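You operate a simulated robot arm through the tools that you are given. There is no shell and no other tool. Be economical: measure what you need, move in short steps, check, and stop when the job is done.

You are at the controls of a simulated two-armed robot. One attempt, no reset.

## Task
Fit the fullest battery in the rover and switch on till LIVE lights.
Fine: tray latched and battery box shut first.

The check looks at the end state, three seconds after you hand in, the way a careful person would. Anything else that was tipped, shoved, dropped, spilled or broken makes it a failure.

## Robot
Two 7-joint arms with two-finger grippers on one trunk, on a base that drives. Base frame: it is fixed to the floor where the robot stands at the start and does not move with it; the origin is under the middle of the robot, x ahead of it, y to its left, z up; the surface under the hand at the start is at about z = 800. Readings come in mm, rad, newtons and seconds.
The left shoulder is at the start at [27, 160, 1332], the right one opposite. With the tool pointing down near the work surface each hand reaches from about 100 to 660 mm from the robot's upright axis, wherever it stands, measured 20 degrees to its own side. Places, roughly: battery box lid [600, -100, 1000]; battery tray [300, -1500, 800]; pocket of the battery tray [400, -1500, 700]; rover on the stand [600, -1500, 600]; rover switch [500, -1700, 900]; tray latch [400, -1700, 800]. Payload 2.45 kg a hand.
Tool frame (each hand has its own): the origin (TCP) lies between the finger pads and is the grasp point; the fingertips stand 26 mm ahead of it; z points along the fingers, y is the line along which they close. Largest opening 96 mm; the body of the gripper starts 69 mm behind the TCP.
Orientation is told as [roll, pitch, yaw] about the base's x, y, z axes, in that order, counted from this pose: with the fingers straight down and closing along the base's y, the tool's x points along the base's -x, its y along +y and its z along -z.

## Interface
- The arms move only by the tool step_arm. It takes "left_motion", "right_motion" or both (then of equal length, played together; a hand with none holds still); each is a list of rows, each a list of 7 numbers: the shift along the tool's x, y, z in mm, then the turn, a rotation vector about the tool's x, y, z in rad, then the opening, from 0 (shut) to 1 (fully open). In form: [[dx, dy, dz, wx, wy, wz, grip], ...]. A call has 1 to 20 rows; each row shifts and turns the commanded pose from where the row before left it, along the tool's axes as they then stand. A row lasts 0.2 s, in which the tool goes at most 50 mm and 0.15 rad; a call with a longer step from one row to the next is refused whole, and so is a gripper value outside its range. A pose out of reach is approached as far as the arm can. The call stops where the force on the tool passes 90 N (or 10 N more than at its start, if that is more) or the arm is blocked; 0.2 s more then pass. The fingers move at their own pace and stop on an object; they squeeze with about 32 N. The grip force told is the motor's: it shows also when the fingers shut on nothing. Time passes only in rows, and 0.2 s behind the last, so rows that do not move let the fingers close. The reply holds the time, the measured pose of the TCP, the force on the tool along the base axes, the opening and the grip force, in the units named above and with some noise, with the torque about the TCP (base axes, N m) and any sound that the robot's microphone picked up, and new pictures: "pictures" is both (left out), scene, wrist or none (wrist: the cameras of the hands that moved).
- Cameras (640 x 400 px; columns grow to the right, rows downward): "scene" is now at [57.2, -26, 1796.9]; the picture's right is [-0.30, -0.95, 0.00], its down [-0.79, 0.25, -0.56] and it looks along [0.53, -0.17, -0.83] (base axes); focal length 296 px, centre (320, 200). "left" rides on the left gripper at [82, -3, -98] in its tool frame; the picture's right is [0.04, 1.00, 0.00], its down [-0.73, 0.03, -0.68] and it looks along [-0.68, 0.03, 0.73] (tool axes); focal length 256 px, centre (320, 200). "right" rides on the right gripper at [82, 3, -98] in its tool frame; the picture's right is [-0.04, 1.00, 0.00], its down [-0.73, -0.03, -0.68] and it looks along [-0.68, -0.03, 0.73] (tool axes); focal length 256 px, centre (320, 200). There is no depth. A picture from a camera that has moved, and an enlarged one, comes with that camera's place and axes in the base frame and with its lens.
- raise_lower(by): slides the trunk up (or, below 0, down) by that many mm; the arms and the scene camera ride with it, the base frame stays. It gives what a move gives, with no picture.
- drive_base(legs): drives the robot by 1 to 6 legs, each [ahead, left, turn to the left] in mm, mm and rad, along the robot's own axes; the way and the turn of a leg run together, so that a leg with both is an arc; at most 1500 mm and 3.142 rad a leg. The arms and the cameras ride along, it lands a little off, and it stops where it bumps. It gives what a move gives, and a new picture of the scene camera.
- turn_head(pan, tilt): turns the head with the scene camera to pan (to the left, within 2.094 rad either way) and tilt (down, from -0.506 to 1.204), counted from straight ahead of the robot. It gives what a move gives, and a new picture of the scene camera.
- zoom(camera, box): a new picture of the part [left, top, right, bottom] of that camera's present view, enlarged. The clock stands still meanwhile.
- job_done(): hands the job in; it is judged then, once.

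Work in short steps. Places have to be worked out from the pictures, the camera data and where the tool is seen: move nearer, look again, correct. Check each grasp and each placing, and mend what went wrong. You have 120 turns and 260 pictures in all, those below and enlarged ones among them. Open the grippers and draw the arms clear of the work before you hand the job in, unless the task says otherwise; then end with one line.

The tools are called after "Call:" as a command line: name --argument value ..., lists and objects as JSON in quotes. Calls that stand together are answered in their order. step_arm: Moves the arms, as the interface text tells. Its arguments: {"type":"object","properties":{"left_motion":{"type":"array","items":{"type":"array","items":{"type":"number"}}},"right_motion":{"type":"array","items":{"type":"array","items":{"type":"number"}}},"pictures":{"type":"string","enum":["both","scene","wrist","none"]}},"required":[]} The other tools are called the same way: raise_lower (by) slides the trunk up or down; drive_base (legs) drives the base; turn_head (pan, tilt) turns the head that bears the scene camera; zoom (camera, box) takes an enlarged picture of a part of a camera's view; job_done () hands the job in.

At the start:

```text
time: 0.0
left_tcp_pos: [514.4, 71.1, 1261.7]
left_tcp_rot: [0.0, -0.001, -0.001]
left_ft_force: [0.2, 0.0, 0.6]
left_moment: [0.0, -0.03, 0.02]
left_width: 96.0
left_grasp_force: 0.1
right_tcp_pos: [501.6, -379.5, 1266.4]
right_tcp_rot: [0.001, 0.001, -0.002]
right_ft_force: [0.1, -0.2, 0.1]
right_moment: [0.02, -0.04, 0.01]
right_width: 95.8
right_grasp_force: 0.0
trunk travel left (down, up): [-500.0, 67.0]
robot x, y, heading: [-0.8, -0.1, 0.001]
head pan, tilt: [-0.309, 0.97]
```

scene: 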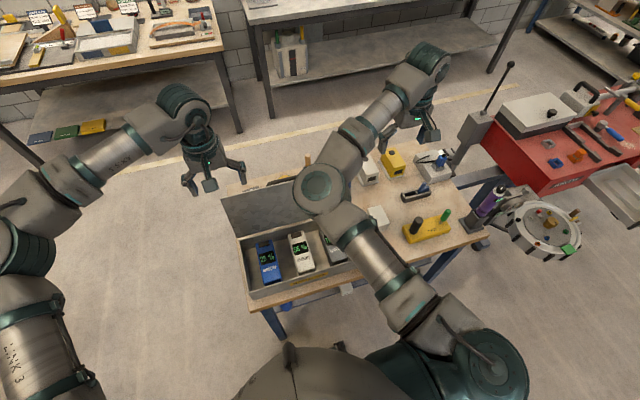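
right: 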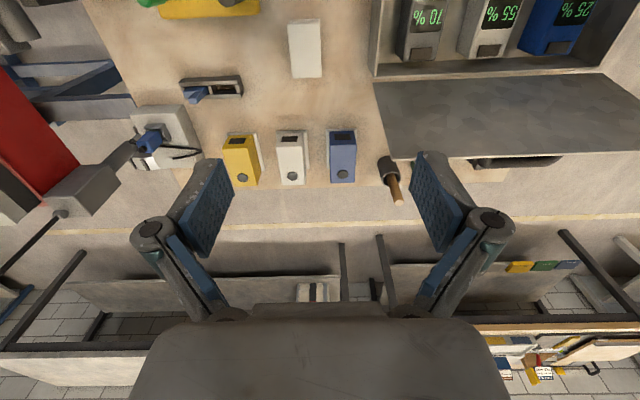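
left: 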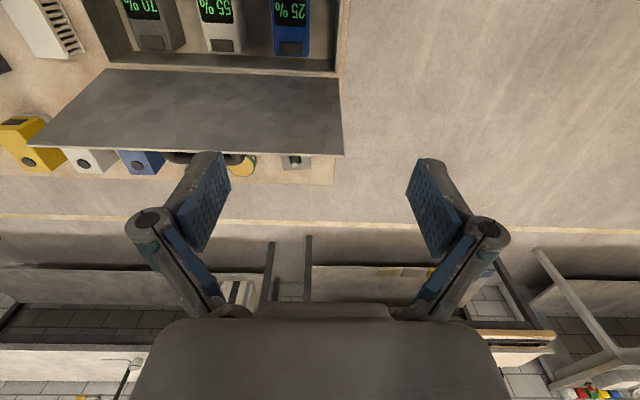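

The open box shows three batteries with charge displays. I'll zoom in to read them and look at the bench items.

Call:
zoom --camera "scene" --box '[220, 140, 500, 315]'

Call:
zoom --camera "right" --box '[120, 0, 640, 220]'

Call:
turn_head --pan -1.2 --tilt 0.6

```text
2.29 times, centred on (360, 228) of scene
camera zoom: at [57.2, -26.0, 1796.9], right [-0.3, -0.95, 0.0], down [-0.79, 0.25, -0.56], along [0.53, -0.17, -0.83], focal length 677 px, centre (229, 137)
```

zoom: 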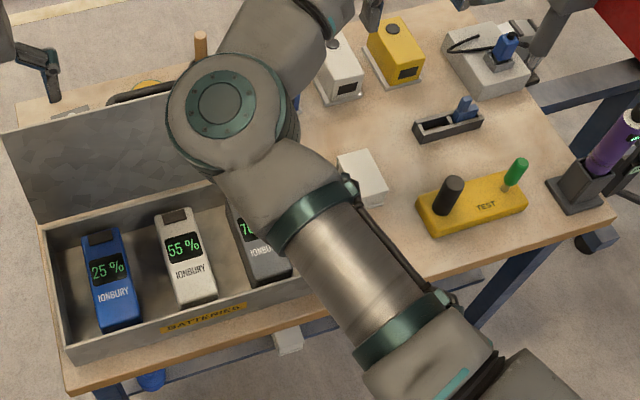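

```text
1.23 times, centred on (380, 110) of right
camera zoom: at [418.7, -376.8, 1364.7], right [0.04, 1.0, 0.0], down [0.73, -0.03, 0.68], along [0.68, -0.03, -0.73], focal length 315 px, centre (246, 311)
```

zoom: 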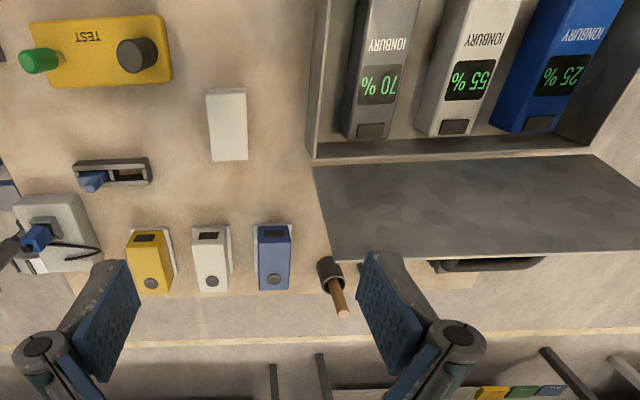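

```text
time: 1.2
left_tcp_pos: [510.5, 67.1, 1265.1]
left_tcp_rot: [0.005, -0.004, -0.001]
left_ft_force: [-0.7, -0.2, -0.4]
left_moment: [0.01, 0.01, -0.01]
left_width: 96.2
left_grasp_force: 0.1
right_tcp_pos: [496.4, -384.1, 1267.3]
right_tcp_rot: [0.004, -0.002, -0.001]
right_ft_force: [1.0, 0.3, -0.2]
right_moment: [-0.02, 0.0, 0.0]
right_width: 96.1
right_grasp_force: 0.0
trunk travel left (down, up): [-500.0, 67.0]
robot x, y, heading: [-2.2, -3.5, 0.003]
head pan, tilt: [-1.201, 0.6]
camera scene: at [21.0, -92.3, 1826.7], right [-0.93, -0.36, 0.0], down [-0.21, 0.53, -0.82], along [0.3, -0.77, -0.57], focal length 296 px, centre (320, 200)
```

scene: 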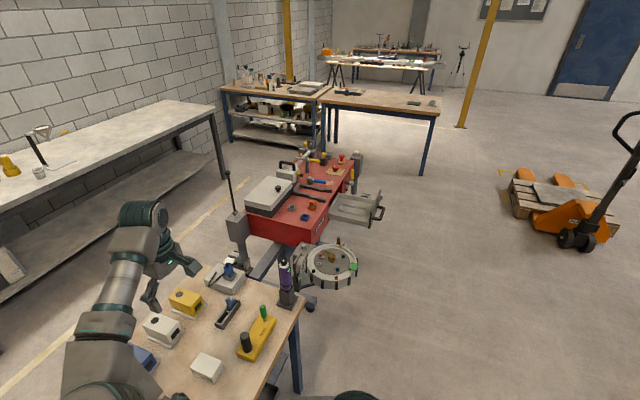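

The rover is the red vehicle on the stand at right. Zooming in on it and on the bench.

Call:
zoom --camera "scene" --box '[200, 130, 420, 268]'

Call:
zoom --camera "scene" --box '[120, 250, 360, 400]'

```text
2.90 times, centred on (310, 199) of scene
camera zoom: at [21.0, -92.3, 1826.7], right [-0.93, -0.36, 0.0], down [-0.21, 0.53, -0.82], along [0.3, -0.77, -0.57], focal length 858 px, centre (349, 203)
```

zoom: 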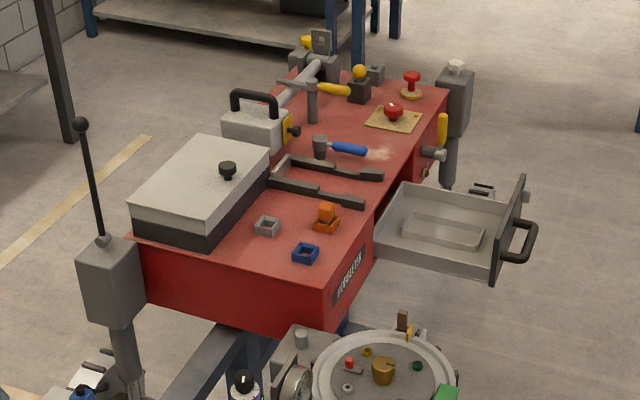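

```text
2.67 times, centred on (240, 325) of scene
camera zoom: at [21.0, -92.3, 1826.7], right [-0.93, -0.36, 0.0], down [-0.21, 0.53, -0.82], along [0.3, -0.77, -0.57], focal length 790 px, centre (533, -133)
```

zoom: 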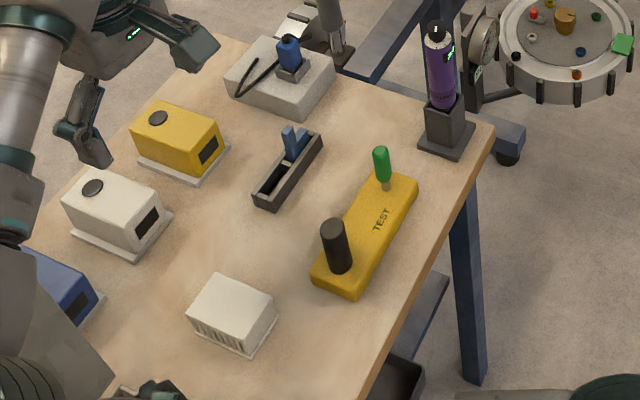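

Moving the right hand back and over toward the box so the wrist camera sees the 70 % battery, and turning the head to the box.

Call:
step_arm --right_motion '[[45, 20, 0, 0, 0, 0, 1], [45, 20, 0, 0, 0, 0, 1], [45, 40, 0, 0, 0, 0, 1], [45, 40, 0, 0, 0, 0, 1], [0, 40, 0, 0, 0, 0, 1], [0, 0, 0, 0, 0, 0, 1]]' --pictures "wrist"

Call:
turn_head --pan -0.3 --tilt 0.97

```text
refused: row 3 steps farther than a row can; nothing moved
```

```text
time: 2.4
left_tcp_pos: [509.8, 70.2, 1264.1]
left_tcp_rot: [0.0, -0.002, -0.001]
left_ft_force: [0.0, -0.7, -0.4]
left_moment: [-0.03, 0.02, 0.01]
left_width: 96.0
left_grasp_force: 0.0
right_tcp_pos: [496.0, -379.6, 1268.4]
right_tcp_rot: [0.001, -0.003, -0.001]
right_ft_force: [-0.1, 0.1, -0.5]
right_moment: [0.01, 0.01, 0.02]
right_width: 96.0
right_grasp_force: 0.1
trunk travel left (down, up): [-500.0, 67.0]
robot x, y, heading: [-3.1, 0.4, -0.004]
head pan, tilt: [-0.3, 0.97]
camera scene: at [57.1, -26.3, 1796.9], right [-0.3, -0.95, 0.0], down [-0.79, 0.24, -0.56], along [0.54, -0.17, -0.83], focal length 296 px, centre (320, 200)
```

scene: 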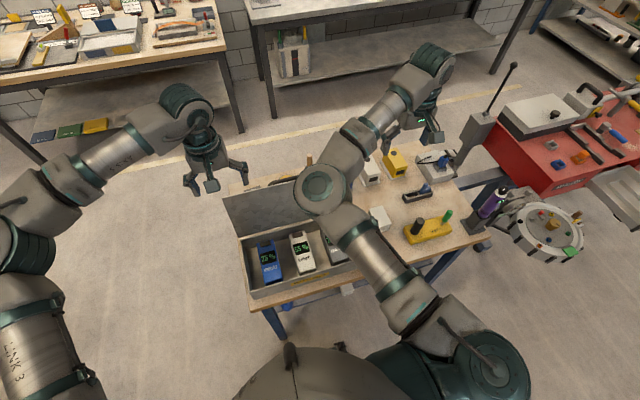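

Same move in smaller rows.

Call:
step_arm --right_motion '[[40, 25, 0, 0, 0, 0, 1], [40, 25, 0, 0, 0, 0, 1], [40, 25, 0, 0, 0, 0, 1], [40, 25, 0, 0, 0, 0, 1], [20, 40, 0, 0, 0, 0, 1], [0, 30, 0, 0, 0, 0, 1], [0, 0, 0, 0, 0, 0, 1]]' --pictures "both"

```text
time: 4.0
left_tcp_pos: [509.7, 70.4, 1264.5]
left_tcp_rot: [0.004, -0.004, -0.001]
left_ft_force: [0.1, -0.6, -0.7]
left_moment: [-0.03, -0.01, -0.04]
left_width: 95.9
left_grasp_force: 0.0
right_tcp_pos: [445.1, -392.6, 1269.2]
right_tcp_rot: [-0.001, -0.003, -0.001]
right_ft_force: [-0.7, 0.6, 0.6]
right_moment: [0.02, -0.01, -0.02]
right_width: 95.8
right_grasp_force: 0.0
right hand out of reach, approached as far as the arm can: row 1, 2, 3, 4, 5, 6
trunk travel left (down, up): [-500.0, 67.0]
robot x, y, heading: [-2.3, -3.7, 0.002]
head pan, tilt: [-0.3, 0.97]
camera scene: at [56.8, -25.3, 1796.9], right [-0.3, -0.96, 0.0], down [-0.79, 0.24, -0.56], along [0.54, -0.17, -0.83], focal length 296 px, centre (320, 200)
camera right: at [362.3, -390.1, 1368.1], right [0.04, 1.0, 0.0], down [0.73, -0.03, 0.68], along [0.68, -0.03, -0.73], focal length 256 px, centre (320, 200)
```

scene: 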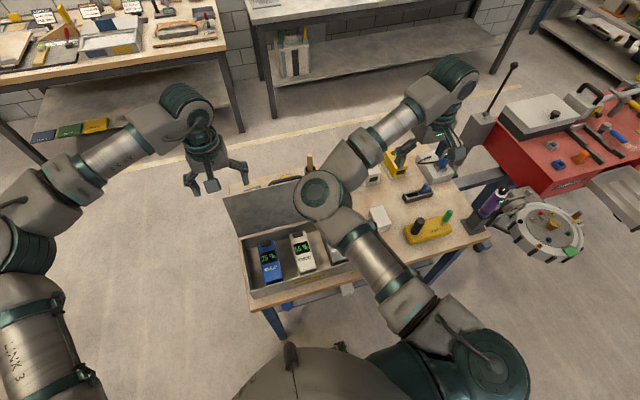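
right: 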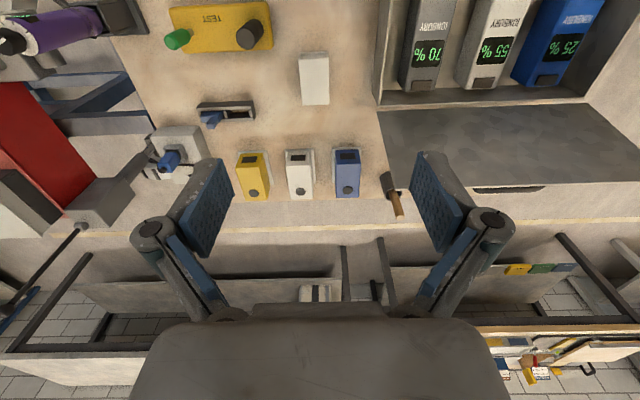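

The arm folds at its limit at this height; I'll descend while retreating toward the battery.

Call:
step_arm --right_motion '[[0, 20, 35, 0, 0, 0, 1], [0, 20, 35, 0, 0, 0, 1], [0, 20, 35, 0, 0, 0, 1], [10, 30, 30, 0, 0, 0, 1], [20, 35, 0, 0, 0, 0, 1], [20, 35, 0, 0, 0, 0, 1], [0, 0, 0, 0, 0, 0, 1]]' --pictures "both"

```text
time: 5.6
left_tcp_pos: [509.7, 71.0, 1265.4]
left_tcp_rot: [0.002, -0.003, -0.001]
left_ft_force: [-0.6, -0.4, -0.8]
left_moment: [0.01, 0.03, 0.02]
left_width: 96.1
left_grasp_force: 0.0
right_tcp_pos: [469.6, -372.2, 1121.8]
right_tcp_rot: [0.001, -0.002, -0.003]
right_ft_force: [-0.4, 0.0, -0.1]
right_moment: [0.01, -0.05, -0.01]
right_width: 96.1
right_grasp_force: 0.0
right hand out of reach, approached as far as the arm can: row 1, 2, 3, 4, 5, 6
trunk travel left (down, up): [-500.0, 67.0]
robot x, y, heading: [-1.1, -3.5, -0.003]
head pan, tilt: [-0.3, 0.97]
camera scene: at [57.2, -25.2, 1796.9], right [-0.3, -0.96, 0.0], down [-0.79, 0.24, -0.56], along [0.54, -0.17, -0.83], focal length 296 px, centre (320, 200)
camera right: at [386.9, -370.2, 1220.9], right [0.04, 1.0, 0.0], down [0.73, -0.03, 0.68], along [0.68, -0.03, -0.73], focal length 256 px, centre (320, 200)
```

scene: 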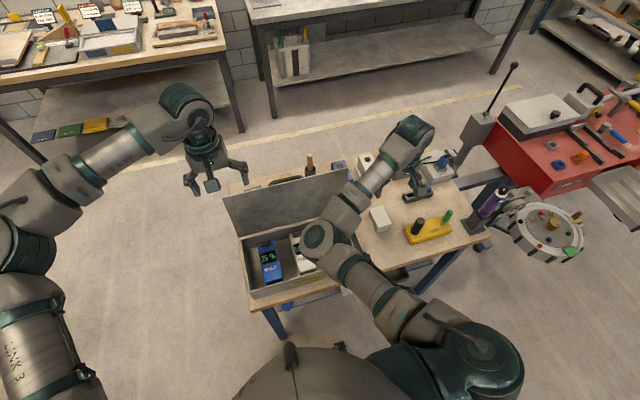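
right: 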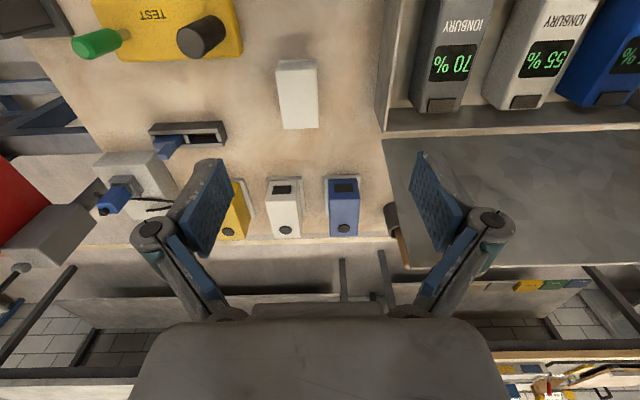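

I'll back the base 120 mm so that the near-limit goes away.

Call:
drive_base --legs '[[-120, 0, 0]]'

Call:
step_arm --right_motion '[[0, 40, 0, 0, 0, 0, 1], [0, 40, 0, 0, 0, 0, 1], [0, 40, 0, 0, 0, 0, 1], [0, 40, 0, 0, 0, 0, 1], [0, 0, 0, 0, 0, 0, 1]]' --pictures "both"

```text
time: 6.8
left_tcp_pos: [392.6, 69.9, 1262.9]
left_tcp_rot: [0.002, 0.0, -0.002]
left_ft_force: [0.3, 0.0, 0.8]
left_moment: [0.02, 0.01, -0.01]
left_width: 95.9
left_grasp_force: 0.0
right_tcp_pos: [350.2, -373.6, 1121.7]
right_tcp_rot: [0.001, 0.0, -0.003]
right_ft_force: [-0.1, -0.3, 1.4]
right_moment: [-0.04, 0.04, 0.0]
right_width: 96.1
right_grasp_force: 0.0
trunk travel left (down, up): [-500.0, 67.0]
robot x, y, heading: [-119.6, -3.2, -0.005]
head pan, tilt: [-0.3, 0.97]
camera scene: at [-57.6, -26.2, 1796.7], right [-0.3, -0.95, 0.0], down [-0.79, 0.25, -0.56], along [0.53, -0.17, -0.83], focal length 296 px, centre (320, 200)
```

scene: 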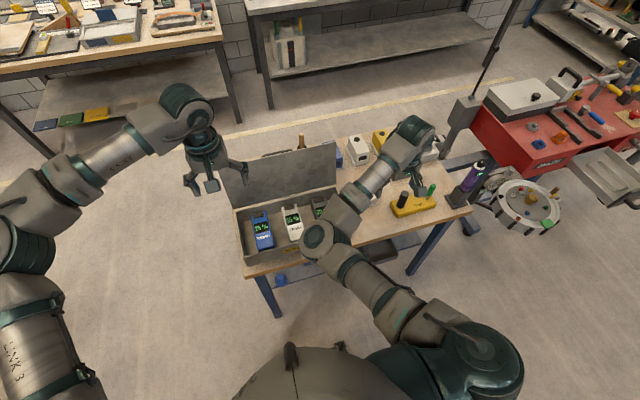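

```text
time: 8.0
left_tcp_pos: [385.7, 71.5, 1265.9]
left_tcp_rot: [0.002, -0.008, -0.002]
left_ft_force: [0.7, 0.0, -1.4]
left_moment: [-0.01, 0.02, -0.01]
left_width: 96.1
left_grasp_force: 0.1
right_tcp_pos: [419.7, -298.6, 1091.3]
right_tcp_rot: [-0.001, -0.007, -0.004]
right_ft_force: [0.5, 0.0, 0.2]
right_moment: [0.0, -0.01, 0.02]
right_width: 95.7
right_grasp_force: 0.1
right hand out of reach, approached as far as the arm can: row 1, 2, 3, 4
trunk travel left (down, up): [-500.0, 67.0]
robot x, y, heading: [-121.3, -4.2, -0.002]
head pan, tilt: [-0.3, 0.97]
camera scene: at [-61.9, -23.7, 1796.9], right [-0.3, -0.95, 0.0], down [-0.79, 0.24, -0.56], along [0.53, -0.17, -0.83], focal length 296 px, centre (320, 200)
camera right: at [336.1, -296.4, 1188.9], right [0.04, 1.0, 0.0], down [0.73, -0.03, 0.68], along [0.68, -0.03, -0.73], focal length 256 px, centre (320, 200)
```

scene: 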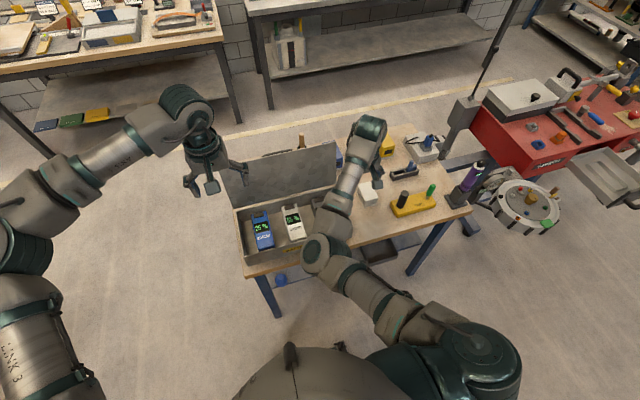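
right: 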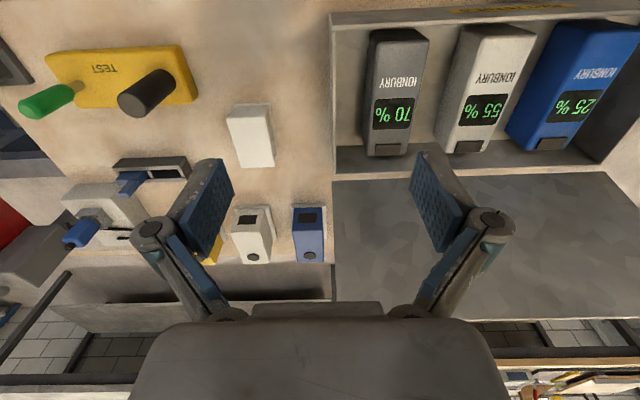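

From two views the 70 % battery's top is at about [475, -205, 860], long along x, with room for the fingers at its sides. Moving over it at z≈1000.

Call:
step_arm --right_motion '[[0, 20, 35, 0, 0, 0, 1], [0, 30, 35, 0, 0, 0, 1], [-10, 40, 20, 0, 0, 0, 1], [0, 0, 0, 0, 0, 0, 1]]' --pictures "both"

```text
time: 9.0
left_tcp_pos: [384.9, 71.6, 1266.2]
left_tcp_rot: [-0.001, -0.007, -0.001]
left_ft_force: [0.1, -0.8, -0.7]
left_moment: [-0.03, 0.01, 0.03]
left_width: 96.1
left_grasp_force: 0.1
right_tcp_pos: [428.6, -207.6, 999.6]
right_tcp_rot: [0.0, -0.007, -0.004]
right_ft_force: [-0.2, 0.4, -0.7]
right_moment: [0.03, -0.01, 0.01]
right_width: 96.1
right_grasp_force: 0.1
trunk travel left (down, up): [-500.0, 67.0]
robot x, y, heading: [-121.0, -0.3, -0.007]
head pan, tilt: [-0.3, 0.97]
camera scene: at [-63.7, -22.7, 1797.0], right [-0.3, -0.95, 0.0], down [-0.79, 0.24, -0.56], along [0.54, -0.17, -0.83], focal length 296 px, centre (320, 200)
camera right: at [346.3, -205.0, 1097.0], right [0.04, 1.0, 0.0], down [0.73, -0.03, 0.68], along [0.68, -0.03, -0.73], focal length 256 px, centre (320, 200)
```

scene: 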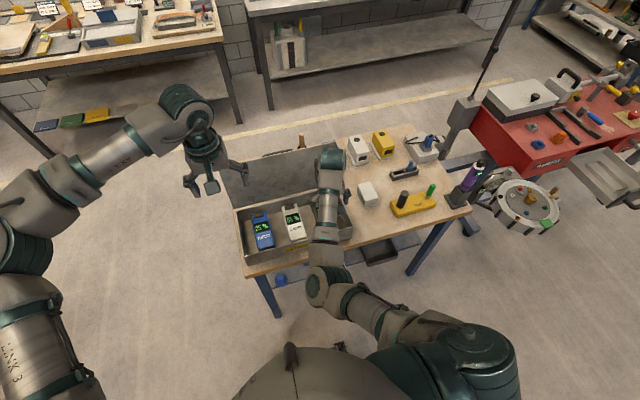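
right: 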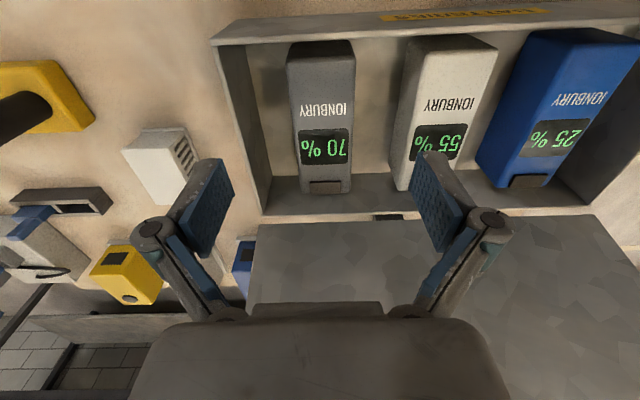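

Battery centre ≈ [478, -207], width ~60, aligned with x. Moving above it and down to z≈910, opening 0.9.

Call:
step_arm --right_motion '[[-25, 0, 25, 0, 0, 0, 0.9], [-25, 0, 30, 0, 0, 0, 0.9], [0, 0, 30, 0, 0, 0, 0.9], [0, 0, 0, 0, 0, 0, 0.9]]' --pictures "both"

```text
time: 10.0
left_tcp_pos: [384.2, 70.0, 1265.9]
left_tcp_rot: [0.002, -0.009, -0.001]
left_ft_force: [1.3, 0.1, -0.1]
left_moment: [0.02, -0.02, 0.01]
left_width: 95.7
left_grasp_force: 0.2
right_tcp_pos: [479.4, -207.9, 914.7]
right_tcp_rot: [0.003, -0.007, -0.005]
right_ft_force: [-0.1, 0.3, 0.8]
right_moment: [0.01, -0.01, -0.03]
right_width: 86.3
right_grasp_force: 0.1
trunk travel left (down, up): [-500.0, 67.0]
robot x, y, heading: [-119.1, -2.4, -0.003]
head pan, tilt: [-0.3, 0.97]
camera scene: at [-63.6, -24.1, 1797.0], right [-0.3, -0.95, 0.0], down [-0.79, 0.24, -0.56], along [0.54, -0.17, -0.83], focal length 296 px, centre (320, 200)
camera right: at [396.5, -205.0, 1012.9], right [0.04, 1.0, 0.0], down [0.73, -0.03, 0.68], along [0.68, -0.03, -0.73], focal length 256 px, centre (320, 200)
```

scene: 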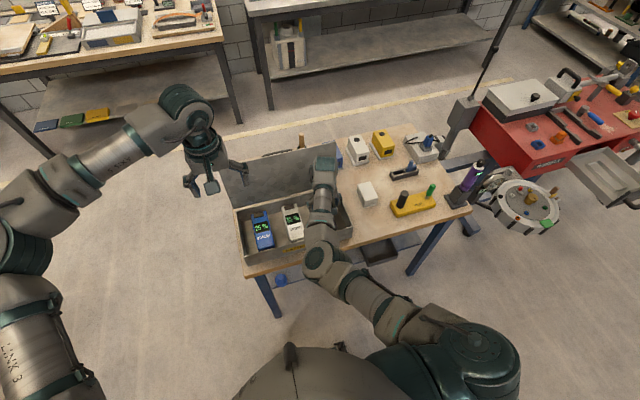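
right: 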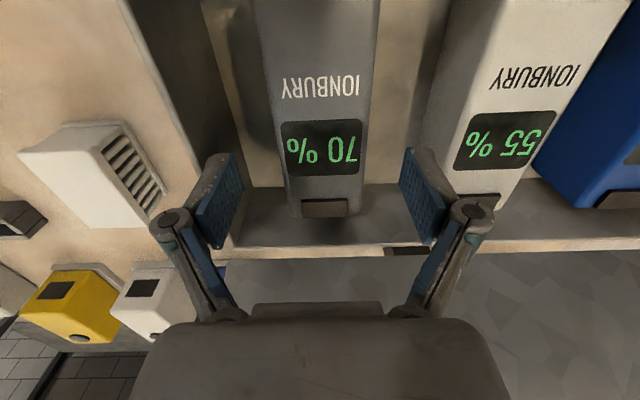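

Centred over the battery. Descending ~55 mm and closing.

Call:
step_arm --right_motion '[[0, 0, 20, 0, 0, 0, 0.9], [0, 0, 20, 0, 0, 0, 0.9], [0, 0, 17, 0, 0, 0, 0.9], [0, 0, 0, 0, 0, 0, 0.9], [0, 0, 0, 0, 0, 0, 0.4], [0, 0, 0, 0, 0, 0, 0.4], [0, 0, 0, 0, 0, 0, 0.4]]' --pictures "wrist"

```text
time: 11.6
left_tcp_pos: [384.6, 70.6, 1266.3]
left_tcp_rot: [0.0, -0.007, -0.002]
left_ft_force: [0.2, -0.4, 1.2]
left_moment: [-0.01, 0.02, 0.01]
left_width: 96.0
left_grasp_force: 0.1
right_tcp_pos: [480.2, -207.9, 859.1]
right_tcp_rot: [0.003, -0.008, -0.003]
right_ft_force: [0.6, 2.2, 2.5]
right_moment: [0.45, -0.68, 0.19]
right_width: 59.6
right_grasp_force: 31.9
trunk travel left (down, up): [-500.0, 67.0]
robot x, y, heading: [-119.9, -4.9, -0.008]
head pan, tilt: [-0.3, 0.97]
camera right: at [398.3, -204.5, 956.3], right [0.04, 1.0, 0.0], down [0.73, -0.03, 0.68], along [0.68, -0.03, -0.73], focal length 256 px, centre (320, 200)
```

right: 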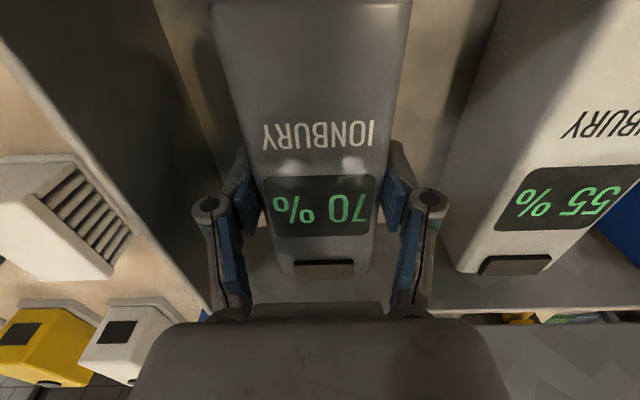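

Gripped at 59.6 mm. Lifting.

Call:
step_arm --right_motion '[[0, 0, -15, 0, 0, 0, 0.4], [0, 0, -30, 0, 0, 0, 0.4], [0, 0, -40, 0, 0, 0, 0.4], [0, 0, -40, 0, 0, 0, 0.4], [0, 0, 0, 0, 0, 0, 0.4]]' --pictures "both"

```text
time: 12.8
left_tcp_pos: [385.6, 69.7, 1265.5]
left_tcp_rot: [0.002, -0.005, -0.001]
left_ft_force: [-0.2, 0.2, -0.6]
left_moment: [-0.02, 0.01, 0.02]
left_width: 95.9
left_grasp_force: 0.1
right_tcp_pos: [478.8, -209.3, 983.9]
right_tcp_rot: [0.002, -0.006, -0.003]
right_ft_force: [0.4, -0.5, -9.6]
right_moment: [-0.01, 0.0, 0.02]
right_width: 59.7
right_grasp_force: 32.3
trunk travel left (down, up): [-500.0, 67.0]
robot x, y, heading: [-119.3, -0.6, -0.002]
head pan, tilt: [-0.3, 0.97]
camera scene: at [-60.9, -25.0, 1796.7], right [-0.3, -0.95, 0.0], down [-0.79, 0.25, -0.56], along [0.53, -0.17, -0.83], focal length 296 px, centre (320, 200)
camera right: at [395.6, -206.0, 1081.1], right [0.04, 1.0, 0.0], down [0.73, -0.03, 0.68], along [0.68, -0.03, -0.73], focal length 256 px, centre (320, 200)
```

scene: 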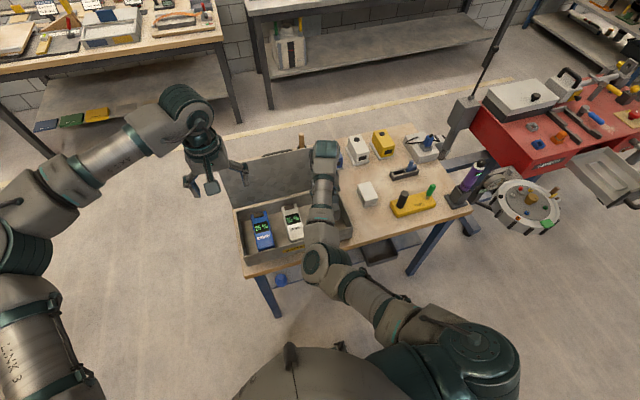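
right: 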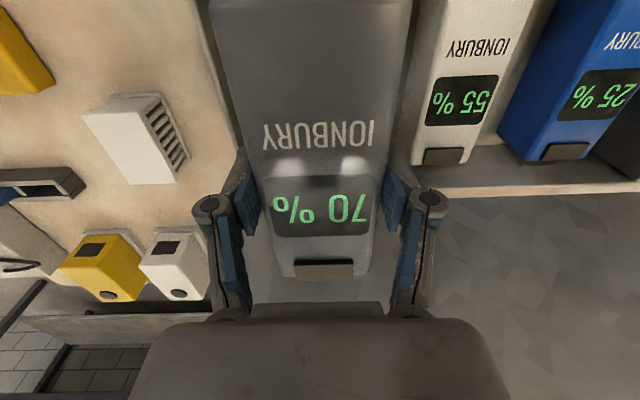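

Battery held, ~1 kg, balanced. Moving the right hand off to the side so the lid has clear swing, then looking at the lid.

Call:
step_arm --right_motion '[[0, 0, -30, 0, 0, 0, 0.4], [0, -40, -20, 0, 0, 0, 0.4], [0, -45, 0, 0, 0, 0, 0.4], [0, -45, 0, 0, 0, 0, 0.4], [10, -45, 0, 0, 0, 0, 0.4], [25, -40, 0, 0, 0, 0, 0.4], [25, -40, 0, 0, 0, 0, 0.4], [0, 0, 0, 0, 0, 0, 0.4]]' --pictures "scene"

Call:
zoom --camera "scene" --box '[180, 100, 420, 250]'

```text
time: 14.6
left_tcp_pos: [385.8, 69.1, 1266.3]
left_tcp_rot: [0.003, -0.007, -0.001]
left_ft_force: [-0.3, -0.5, -0.2]
left_moment: [-0.01, 0.0, 0.0]
left_width: 96.1
left_grasp_force: 0.0
right_tcp_pos: [421.0, -465.4, 1032.2]
right_tcp_rot: [0.003, -0.006, -0.001]
right_ft_force: [0.5, 0.3, -9.7]
right_moment: [0.0, -0.02, 0.01]
right_width: 59.8
right_grasp_force: 31.9
trunk travel left (down, up): [-500.0, 67.0]
robot x, y, heading: [-116.9, 4.0, -0.003]
head pan, tilt: [-0.3, 0.97]
camera scene: at [-60.6, -30.0, 1796.7], right [-0.3, -0.95, 0.0], down [-0.79, 0.25, -0.56], along [0.53, -0.17, -0.83], focal length 296 px, centre (320, 200)
```

scene: 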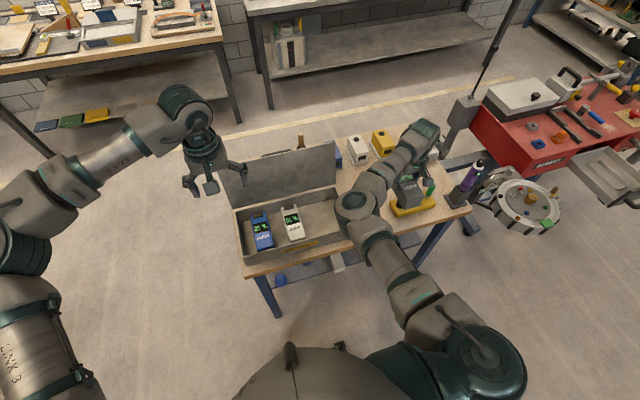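

```text
2.67 times, centred on (300, 175) of scene
camera zoom: at [-60.6, -30.0, 1796.7], right [-0.3, -0.95, 0.0], down [-0.79, 0.25, -0.56], along [0.53, -0.17, -0.83], focal length 790 px, centre (373, 267)
```

zoom: 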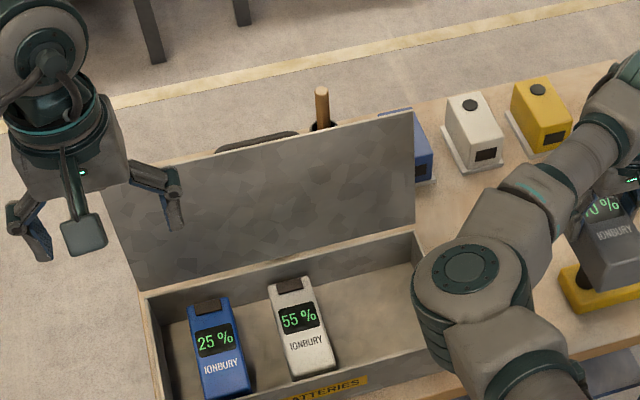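

Lid: hinge ≈ x 575, z 880; top edge ≈ x 616, z 1065, y from -300 to 98; handle on its back near y -90. I'll drive forward again and reach the left hand over behind the lid at y≈30.

Call:
drive_base --legs '[[130, 0, 0]]'

Call:
step_arm --left_motion '[[-40, -10, -10, 0, 0, 0, 0], [-45, -10, 0, 0, 0, 0, 0], [-45, -10, 0, 0, 0, 0, 0], [-45, -10, 0, 0, 0, 0, 0], [0, 0, 0, 0, 0, 0, 0]]' --pictures "both"

```text
time: 15.9
left_tcp_pos: [508.0, 70.6, 1267.2]
left_tcp_rot: [0.003, -0.01, 0.001]
left_ft_force: [-0.2, -0.4, 0.3]
left_moment: [-0.01, 0.03, 0.01]
left_width: 95.7
left_grasp_force: 0.0
right_tcp_pos: [545.7, -463.4, 1034.6]
right_tcp_rot: [0.003, -0.008, -0.003]
right_ft_force: [1.1, 0.0, -9.8]
right_moment: [-0.01, 0.0, 0.0]
right_width: 59.8
right_grasp_force: 32.2
trunk travel left (down, up): [-500.0, 67.0]
robot x, y, heading: [8.8, -1.2, -0.002]
head pan, tilt: [-0.3, 0.97]
camera scene: at [59.8, -26.0, 1797.0], right [-0.3, -0.96, 0.0], down [-0.79, 0.24, -0.56], along [0.54, -0.17, -0.83], focal length 296 px, centre (320, 200)
```

scene: 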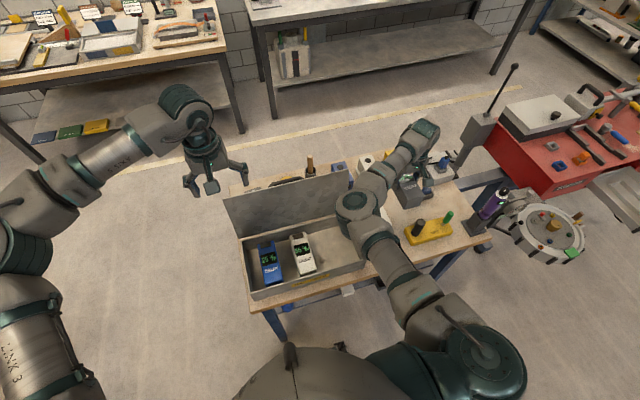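

```text
time: 17.1
left_tcp_pos: [649.2, 38.5, 1282.3]
left_tcp_rot: [0.001, -0.01, 0.001]
left_ft_force: [-0.1, -0.5, -1.0]
left_moment: [-0.04, 0.0, 0.01]
left_width: 0.0
left_grasp_force: 28.9
left hand out of reach, approached as far as the arm can: row 4
right_tcp_pos: [545.8, -463.2, 1035.0]
right_tcp_rot: [0.002, -0.012, 0.002]
right_ft_force: [0.1, 0.0, -9.5]
right_moment: [-0.03, -0.03, 0.0]
right_width: 59.9
right_grasp_force: 32.2
trunk travel left (down, up): [-500.0, 67.0]
robot x, y, heading: [5.1, 0.9, -0.006]
head pan, tilt: [-0.3, 0.97]
camera scene: at [65.2, -30.2, 1796.7], right [-0.3, -0.96, 0.0], down [-0.79, 0.25, -0.56], along [0.54, -0.16, -0.83], focal length 296 px, centre (320, 200)
camera left: at [566.5, 34.2, 1379.7], right [-0.04, 1.0, 0.0], down [0.73, 0.03, 0.69], along [0.69, 0.03, -0.73], focal length 256 px, centre (320, 200)
```

scene: 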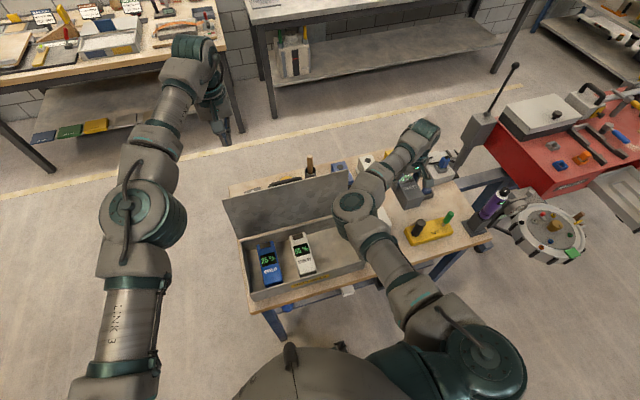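
left: 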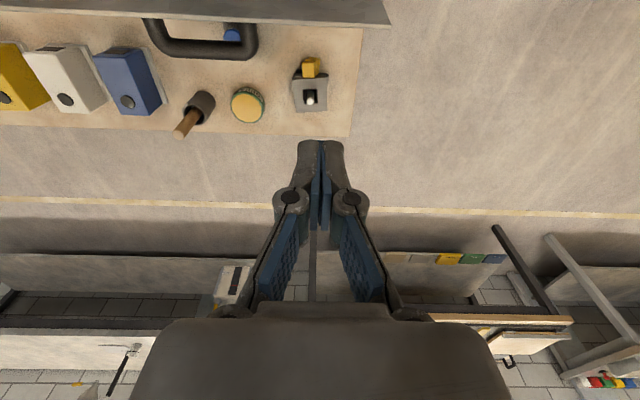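

Descending behind the lid at x≈665, y≈38 to TCP z≈1050.

Call:
step_arm --left_motion '[[-10, 0, 45, 0, 0, 0, 0], [-5, 0, 48, 0, 0, 0, 0], [0, 0, 48, 0, 0, 0, 0], [0, 0, 48, 0, 0, 0, 0], [0, 0, 43, 0, 0, 0, 0], [0, 0, 0, 0, 0, 0, 0]]' --pictures "both"

```text
time: 18.5
left_tcp_pos: [666.2, 35.0, 1051.0]
left_tcp_rot: [0.004, -0.009, 0.0]
left_ft_force: [-0.3, -0.2, 0.4]
left_moment: [0.03, 0.03, -0.04]
left_width: 0.0
left_grasp_force: 28.9
right_tcp_pos: [545.9, -467.7, 1033.3]
right_tcp_rot: [0.007, -0.01, -0.002]
right_ft_force: [-0.9, -0.6, -8.7]
right_moment: [0.05, -0.04, 0.01]
right_width: 59.9
right_grasp_force: 31.8
trunk travel left (down, up): [-500.0, 67.0]
robot x, y, heading: [8.1, 2.6, 0.003]
head pan, tilt: [-0.3, 0.97]
camera scene: at [65.8, -33.2, 1796.7], right [-0.3, -0.96, 0.0], down [-0.79, 0.25, -0.56], along [0.53, -0.16, -0.83], focal length 296 px, centre (320, 200)
camera left: at [583.4, 31.8, 1148.4], right [-0.04, 1.0, 0.01], down [0.73, 0.03, 0.69], along [0.69, 0.03, -0.73], focal length 256 px, centre (320, 200)
```

scene: 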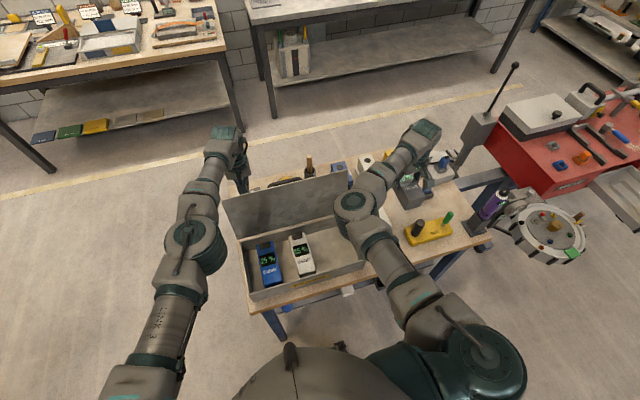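
left: 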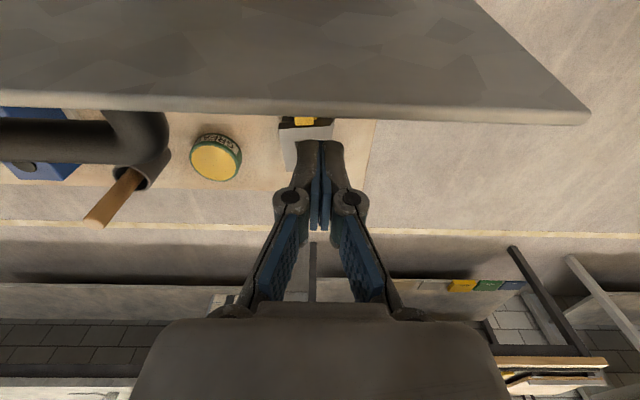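

Lowering a bit and pulling the lid toward the robot gradually.

Call:
step_arm --left_motion '[[0, 0, 15, 0, 0, 0, 0], [25, 0, 0, 0, 0, 0, 0], [25, 0, 0, 0, 0, 0, 0], [25, 0, 0, 0, 0, 0, 0], [25, 0, 0, 0, 0, 0, 0], [0, 0, 0, 0, 0, 0, 0]]' --pictures "both"

```text
time: 19.9
left_tcp_pos: [581.6, 35.3, 1029.8]
left_tcp_rot: [0.003, -0.009, 0.001]
left_ft_force: [0.1, -0.5, -0.1]
left_moment: [0.01, -0.02, -0.03]
left_width: 0.0
left_grasp_force: 28.8
left hand out of reach, approached as far as the arm can: row 1, 2, 3
right_tcp_pos: [545.7, -467.0, 1033.0]
right_tcp_rot: [0.005, -0.009, -0.002]
right_ft_force: [0.8, -0.3, -9.0]
right_moment: [-0.01, -0.01, 0.01]
right_width: 59.8
right_grasp_force: 32.1
trunk travel left (down, up): [-500.0, 67.0]
robot x, y, heading: [9.0, -0.6, 0.002]
head pan, tilt: [-0.3, 0.97]
camera scene: at [67.3, -31.2, 1796.6], right [-0.3, -0.96, 0.0], down [-0.79, 0.25, -0.56], along [0.53, -0.16, -0.83], focal length 296 px, centre (320, 200)
camera left: at [498.6, 31.3, 1128.4], right [-0.04, 1.0, 0.0], down [0.73, 0.03, 0.69], along [0.68, 0.03, -0.73], focal length 256 px, centre (320, 200)
```

scene: 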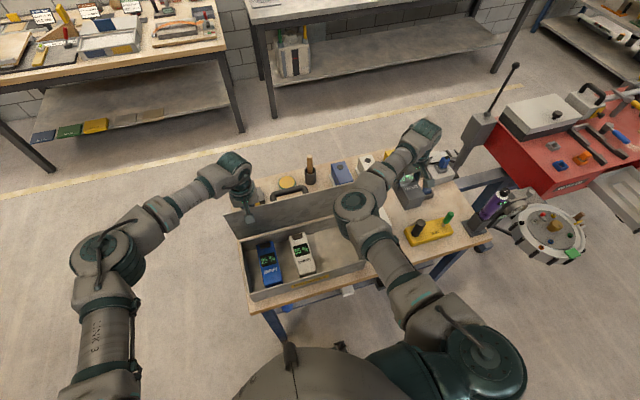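
left: 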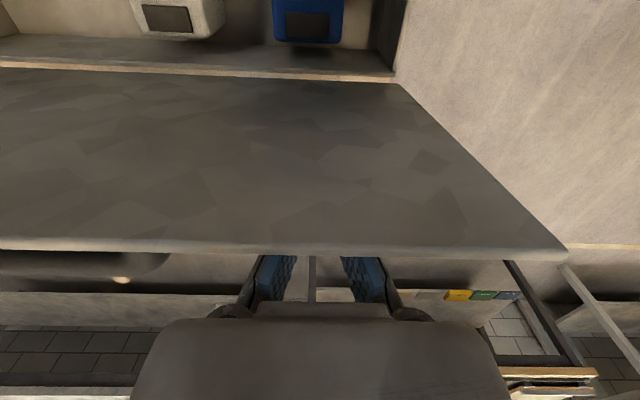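

Lid is moving with the hand, near vertical. Continue pulling.

Call:
step_arm --left_motion '[[25, 0, 0, 0, 0, 0, 0], [25, 0, 0, 0, 0, 0, 0], [25, 0, 0, 0, 0, 0, 0], [20, 0, 0, 0, 0, 0, 0], [0, 0, 0, 0, 0, 0, 0]]' --pictures "both"

```text
time: 21.1
left_tcp_pos: [488.4, 37.0, 1028.8]
left_tcp_rot: [0.003, -0.01, 0.002]
left_ft_force: [-0.5, 0.5, 0.8]
left_moment: [0.01, 0.03, 0.01]
left_width: 0.0
left_grasp_force: 28.6
right_tcp_pos: [545.6, -467.0, 1032.7]
right_tcp_rot: [0.006, -0.01, -0.001]
right_ft_force: [-0.6, -0.4, -9.3]
right_moment: [-0.02, -0.04, 0.02]
right_width: 59.6
right_grasp_force: 31.7
trunk travel left (down, up): [-500.0, 67.0]
robot x, y, heading: [7.6, -3.5, -0.004]
head pan, tilt: [-0.3, 0.97]
camera scene: at [65.3, -32.1, 1796.7], right [-0.3, -0.96, 0.0], down [-0.79, 0.25, -0.56], along [0.54, -0.16, -0.83], focal length 296 px, centre (320, 200)
camera left: at [404.9, 32.6, 1127.8], right [-0.04, 1.0, 0.0], down [0.73, 0.03, 0.69], along [0.69, 0.03, -0.73], focal length 256 px, centre (320, 200)
```

scene: 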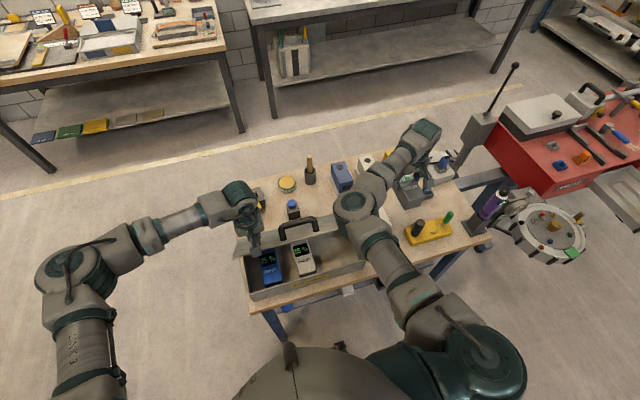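
left: 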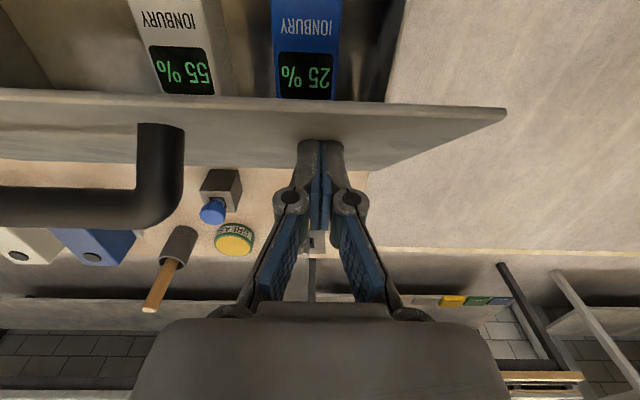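

Lid follows, past vertical. Now arc forward-down to close it.

Call:
step_arm --left_motion '[[22, 0, 15, 0, 0, 0, 0], [22, 0, 25, 0, 0, 0, 0], [12, 0, 25, 0, 0, 0, 0], [10, 0, 25, 0, 0, 0, 0], [0, 0, 0, 0, 0, 0, 0]]' --pictures "both"

```text
time: 22.3
left_tcp_pos: [421.7, 39.0, 936.0]
left_tcp_rot: [0.002, -0.011, 0.001]
left_ft_force: [0.3, 0.2, -0.6]
left_moment: [0.0, 0.02, -0.02]
left_width: 0.2
left_grasp_force: 28.5
right_tcp_pos: [544.7, -465.4, 1034.4]
right_tcp_rot: [0.003, -0.009, -0.002]
right_ft_force: [0.0, 0.0, -9.3]
right_moment: [0.0, 0.0, 0.03]
right_width: 59.9
right_grasp_force: 32.2
trunk travel left (down, up): [-500.0, 67.0]
robot x, y, heading: [6.6, 1.7, -0.004]
head pan, tilt: [-0.3, 0.97]
camera scene: at [65.1, -28.8, 1796.8], right [-0.3, -0.96, 0.0], down [-0.79, 0.25, -0.56], along [0.54, -0.17, -0.83], focal length 296 px, centre (320, 200)
camera left: at [339.5, 35.0, 1035.5], right [-0.04, 1.0, 0.0], down [0.73, 0.03, 0.69], along [0.69, 0.03, -0.73], focal length 256 px, centre (320, 200)
```

scene: 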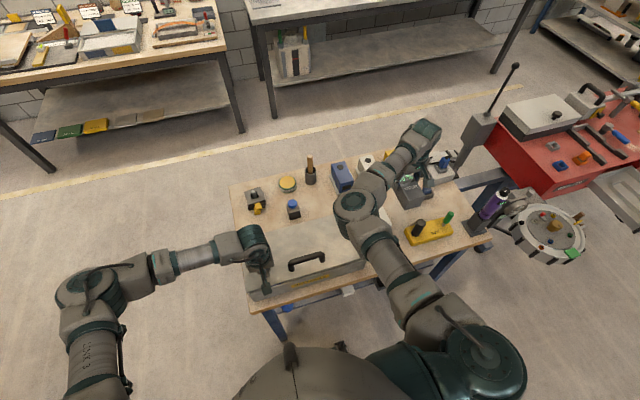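
left: 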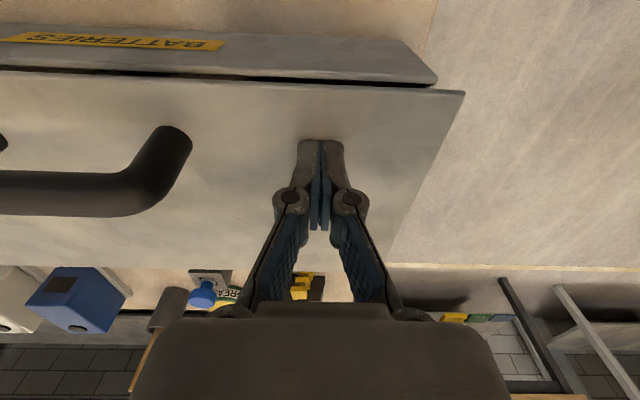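

Lid almost closed. Press down gently until contact force.

Call:
step_arm --left_motion '[[0, 0, 8, 0, 0, 0, 0], [0, 0, 8, 0, 0, 0, 0], [0, 0, 8, 0, 0, 0, 0], [0, 0, 0, 0, 0, 0, 0]]' --pictures "both"

```text
time: 23.3
left_tcp_pos: [423.5, 39.1, 917.5]
left_tcp_rot: [0.001, -0.013, 0.002]
left_ft_force: [-0.7, 1.7, 20.3]
left_moment: [0.04, 0.22, -0.04]
left_width: 6.1
left_grasp_force: 28.4
right_tcp_pos: [546.3, -464.5, 1036.1]
right_tcp_rot: [0.004, -0.01, -0.001]
right_ft_force: [0.4, -0.2, -10.1]
right_moment: [0.0, 0.0, -0.01]
right_width: 59.8
right_grasp_force: 31.7
trunk travel left (down, up): [-500.0, 67.0]
robot x, y, heading: [3.7, -2.4, 0.002]
head pan, tilt: [-0.3, 0.97]
camera scene: at [62.8, -27.5, 1797.1], right [-0.3, -0.96, 0.0], down [-0.79, 0.24, -0.56], along [0.54, -0.17, -0.83], focal length 296 px, centre (320, 200)
camera left: at [339.2, 35.4, 1015.4], right [-0.04, 1.0, 0.0], down [0.72, 0.03, 0.69], along [0.69, 0.03, -0.73], focal length 256 px, centre (320, 200)
```

scene: 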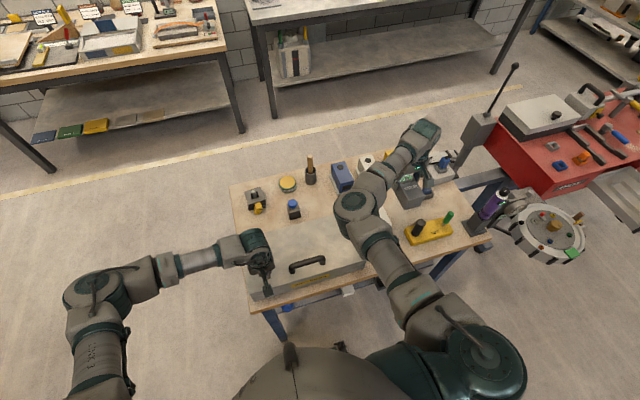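
left: 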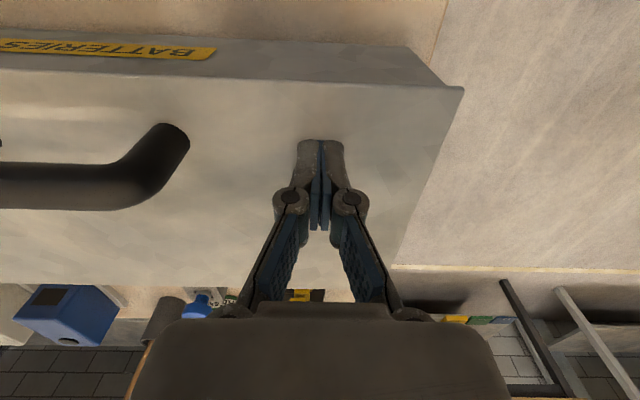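

Lid shut. Lifting and drawing the left arm back, then backing the base and driving to the rover.

Call:
step_arm --left_motion '[[0, 0, -30, 0, 0, 0, 0], [0, 0, -45, 0, 0, 0, 0], [0, 0, -45, 0, 0, 0, 0], [0, 0, -45, 0, 0, 0, 0], [0, 0, -20, 0, 0, 0, 0], [0, 0, 0, 0, 0, 0, 0]]' --pictures "none"

Call:
drive_base --legs '[[-350, 0, 0], [0, -1250, 0]]'

```text
time: 24.7
left_tcp_pos: [420.1, 39.1, 1100.3]
left_tcp_rot: [0.004, -0.012, 0.001]
left_ft_force: [0.7, -0.2, 0.5]
left_moment: [0.01, 0.01, -0.01]
left_width: 0.0
left_grasp_force: 28.7
right_tcp_pos: [546.1, -464.9, 1034.9]
right_tcp_rot: [0.003, -0.008, -0.001]
right_ft_force: [-0.2, 0.4, -9.5]
right_moment: [0.0, 0.0, 0.0]
right_width: 59.8
right_grasp_force: 31.9
trunk travel left (down, up): [-500.0, 67.0]
robot x, y, heading: [7.7, -0.9, -0.006]
head pan, tilt: [-0.3, 0.97]
```

```text
time: 32.9
left_tcp_pos: [53.9, -1205.8, 1099.2]
left_tcp_rot: [-0.004, -0.01, -0.014]
left_ft_force: [0.5, 0.0, 0.5]
left_moment: [-0.04, 0.01, 0.0]
left_width: 0.2
left_grasp_force: 28.3
right_tcp_pos: [173.1, -1712.2, 1037.2]
right_tcp_rot: [-0.003, -0.011, -0.018]
right_ft_force: [-0.2, -0.1, -10.0]
right_moment: [0.04, -0.01, 0.0]
right_width: 59.8
right_grasp_force: 32.5
trunk travel left (down, up): [-500.0, 67.0]
robot x, y, heading: [-357.4, -1240.8, -0.015]
head pan, tilt: [-0.3, 0.97]
camera scene: at [-301.5, -1263.1, 1796.8], right [-0.31, -0.95, 0.0], down [-0.79, 0.25, -0.56], along [0.53, -0.18, -0.83], focal length 296 px, centre (320, 200)
```

scene: 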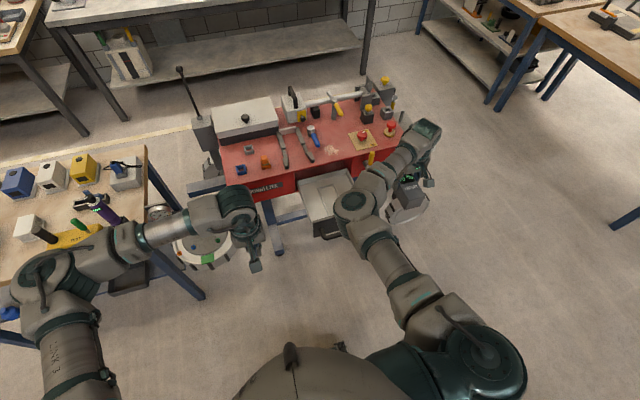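

Call:
zoom --camera "scene" --box '[180, 60, 460, 250]'

```text
2.11 times, centred on (320, 155) of scene
camera zoom: at [-301.5, -1263.1, 1796.8], right [-0.31, -0.95, 0.0], down [-0.79, 0.25, -0.56], along [0.53, -0.18, -0.83], focal length 623 px, centre (320, 295)
```

zoom: 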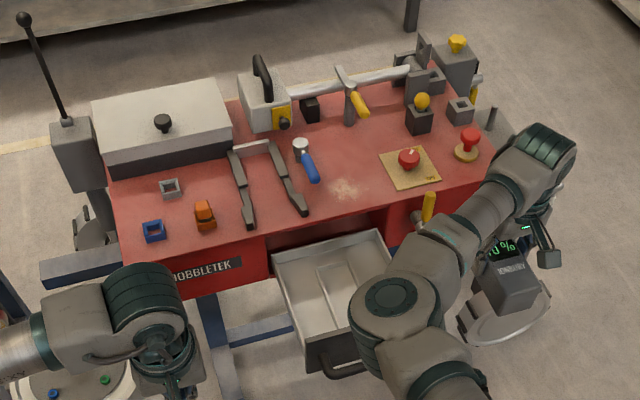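

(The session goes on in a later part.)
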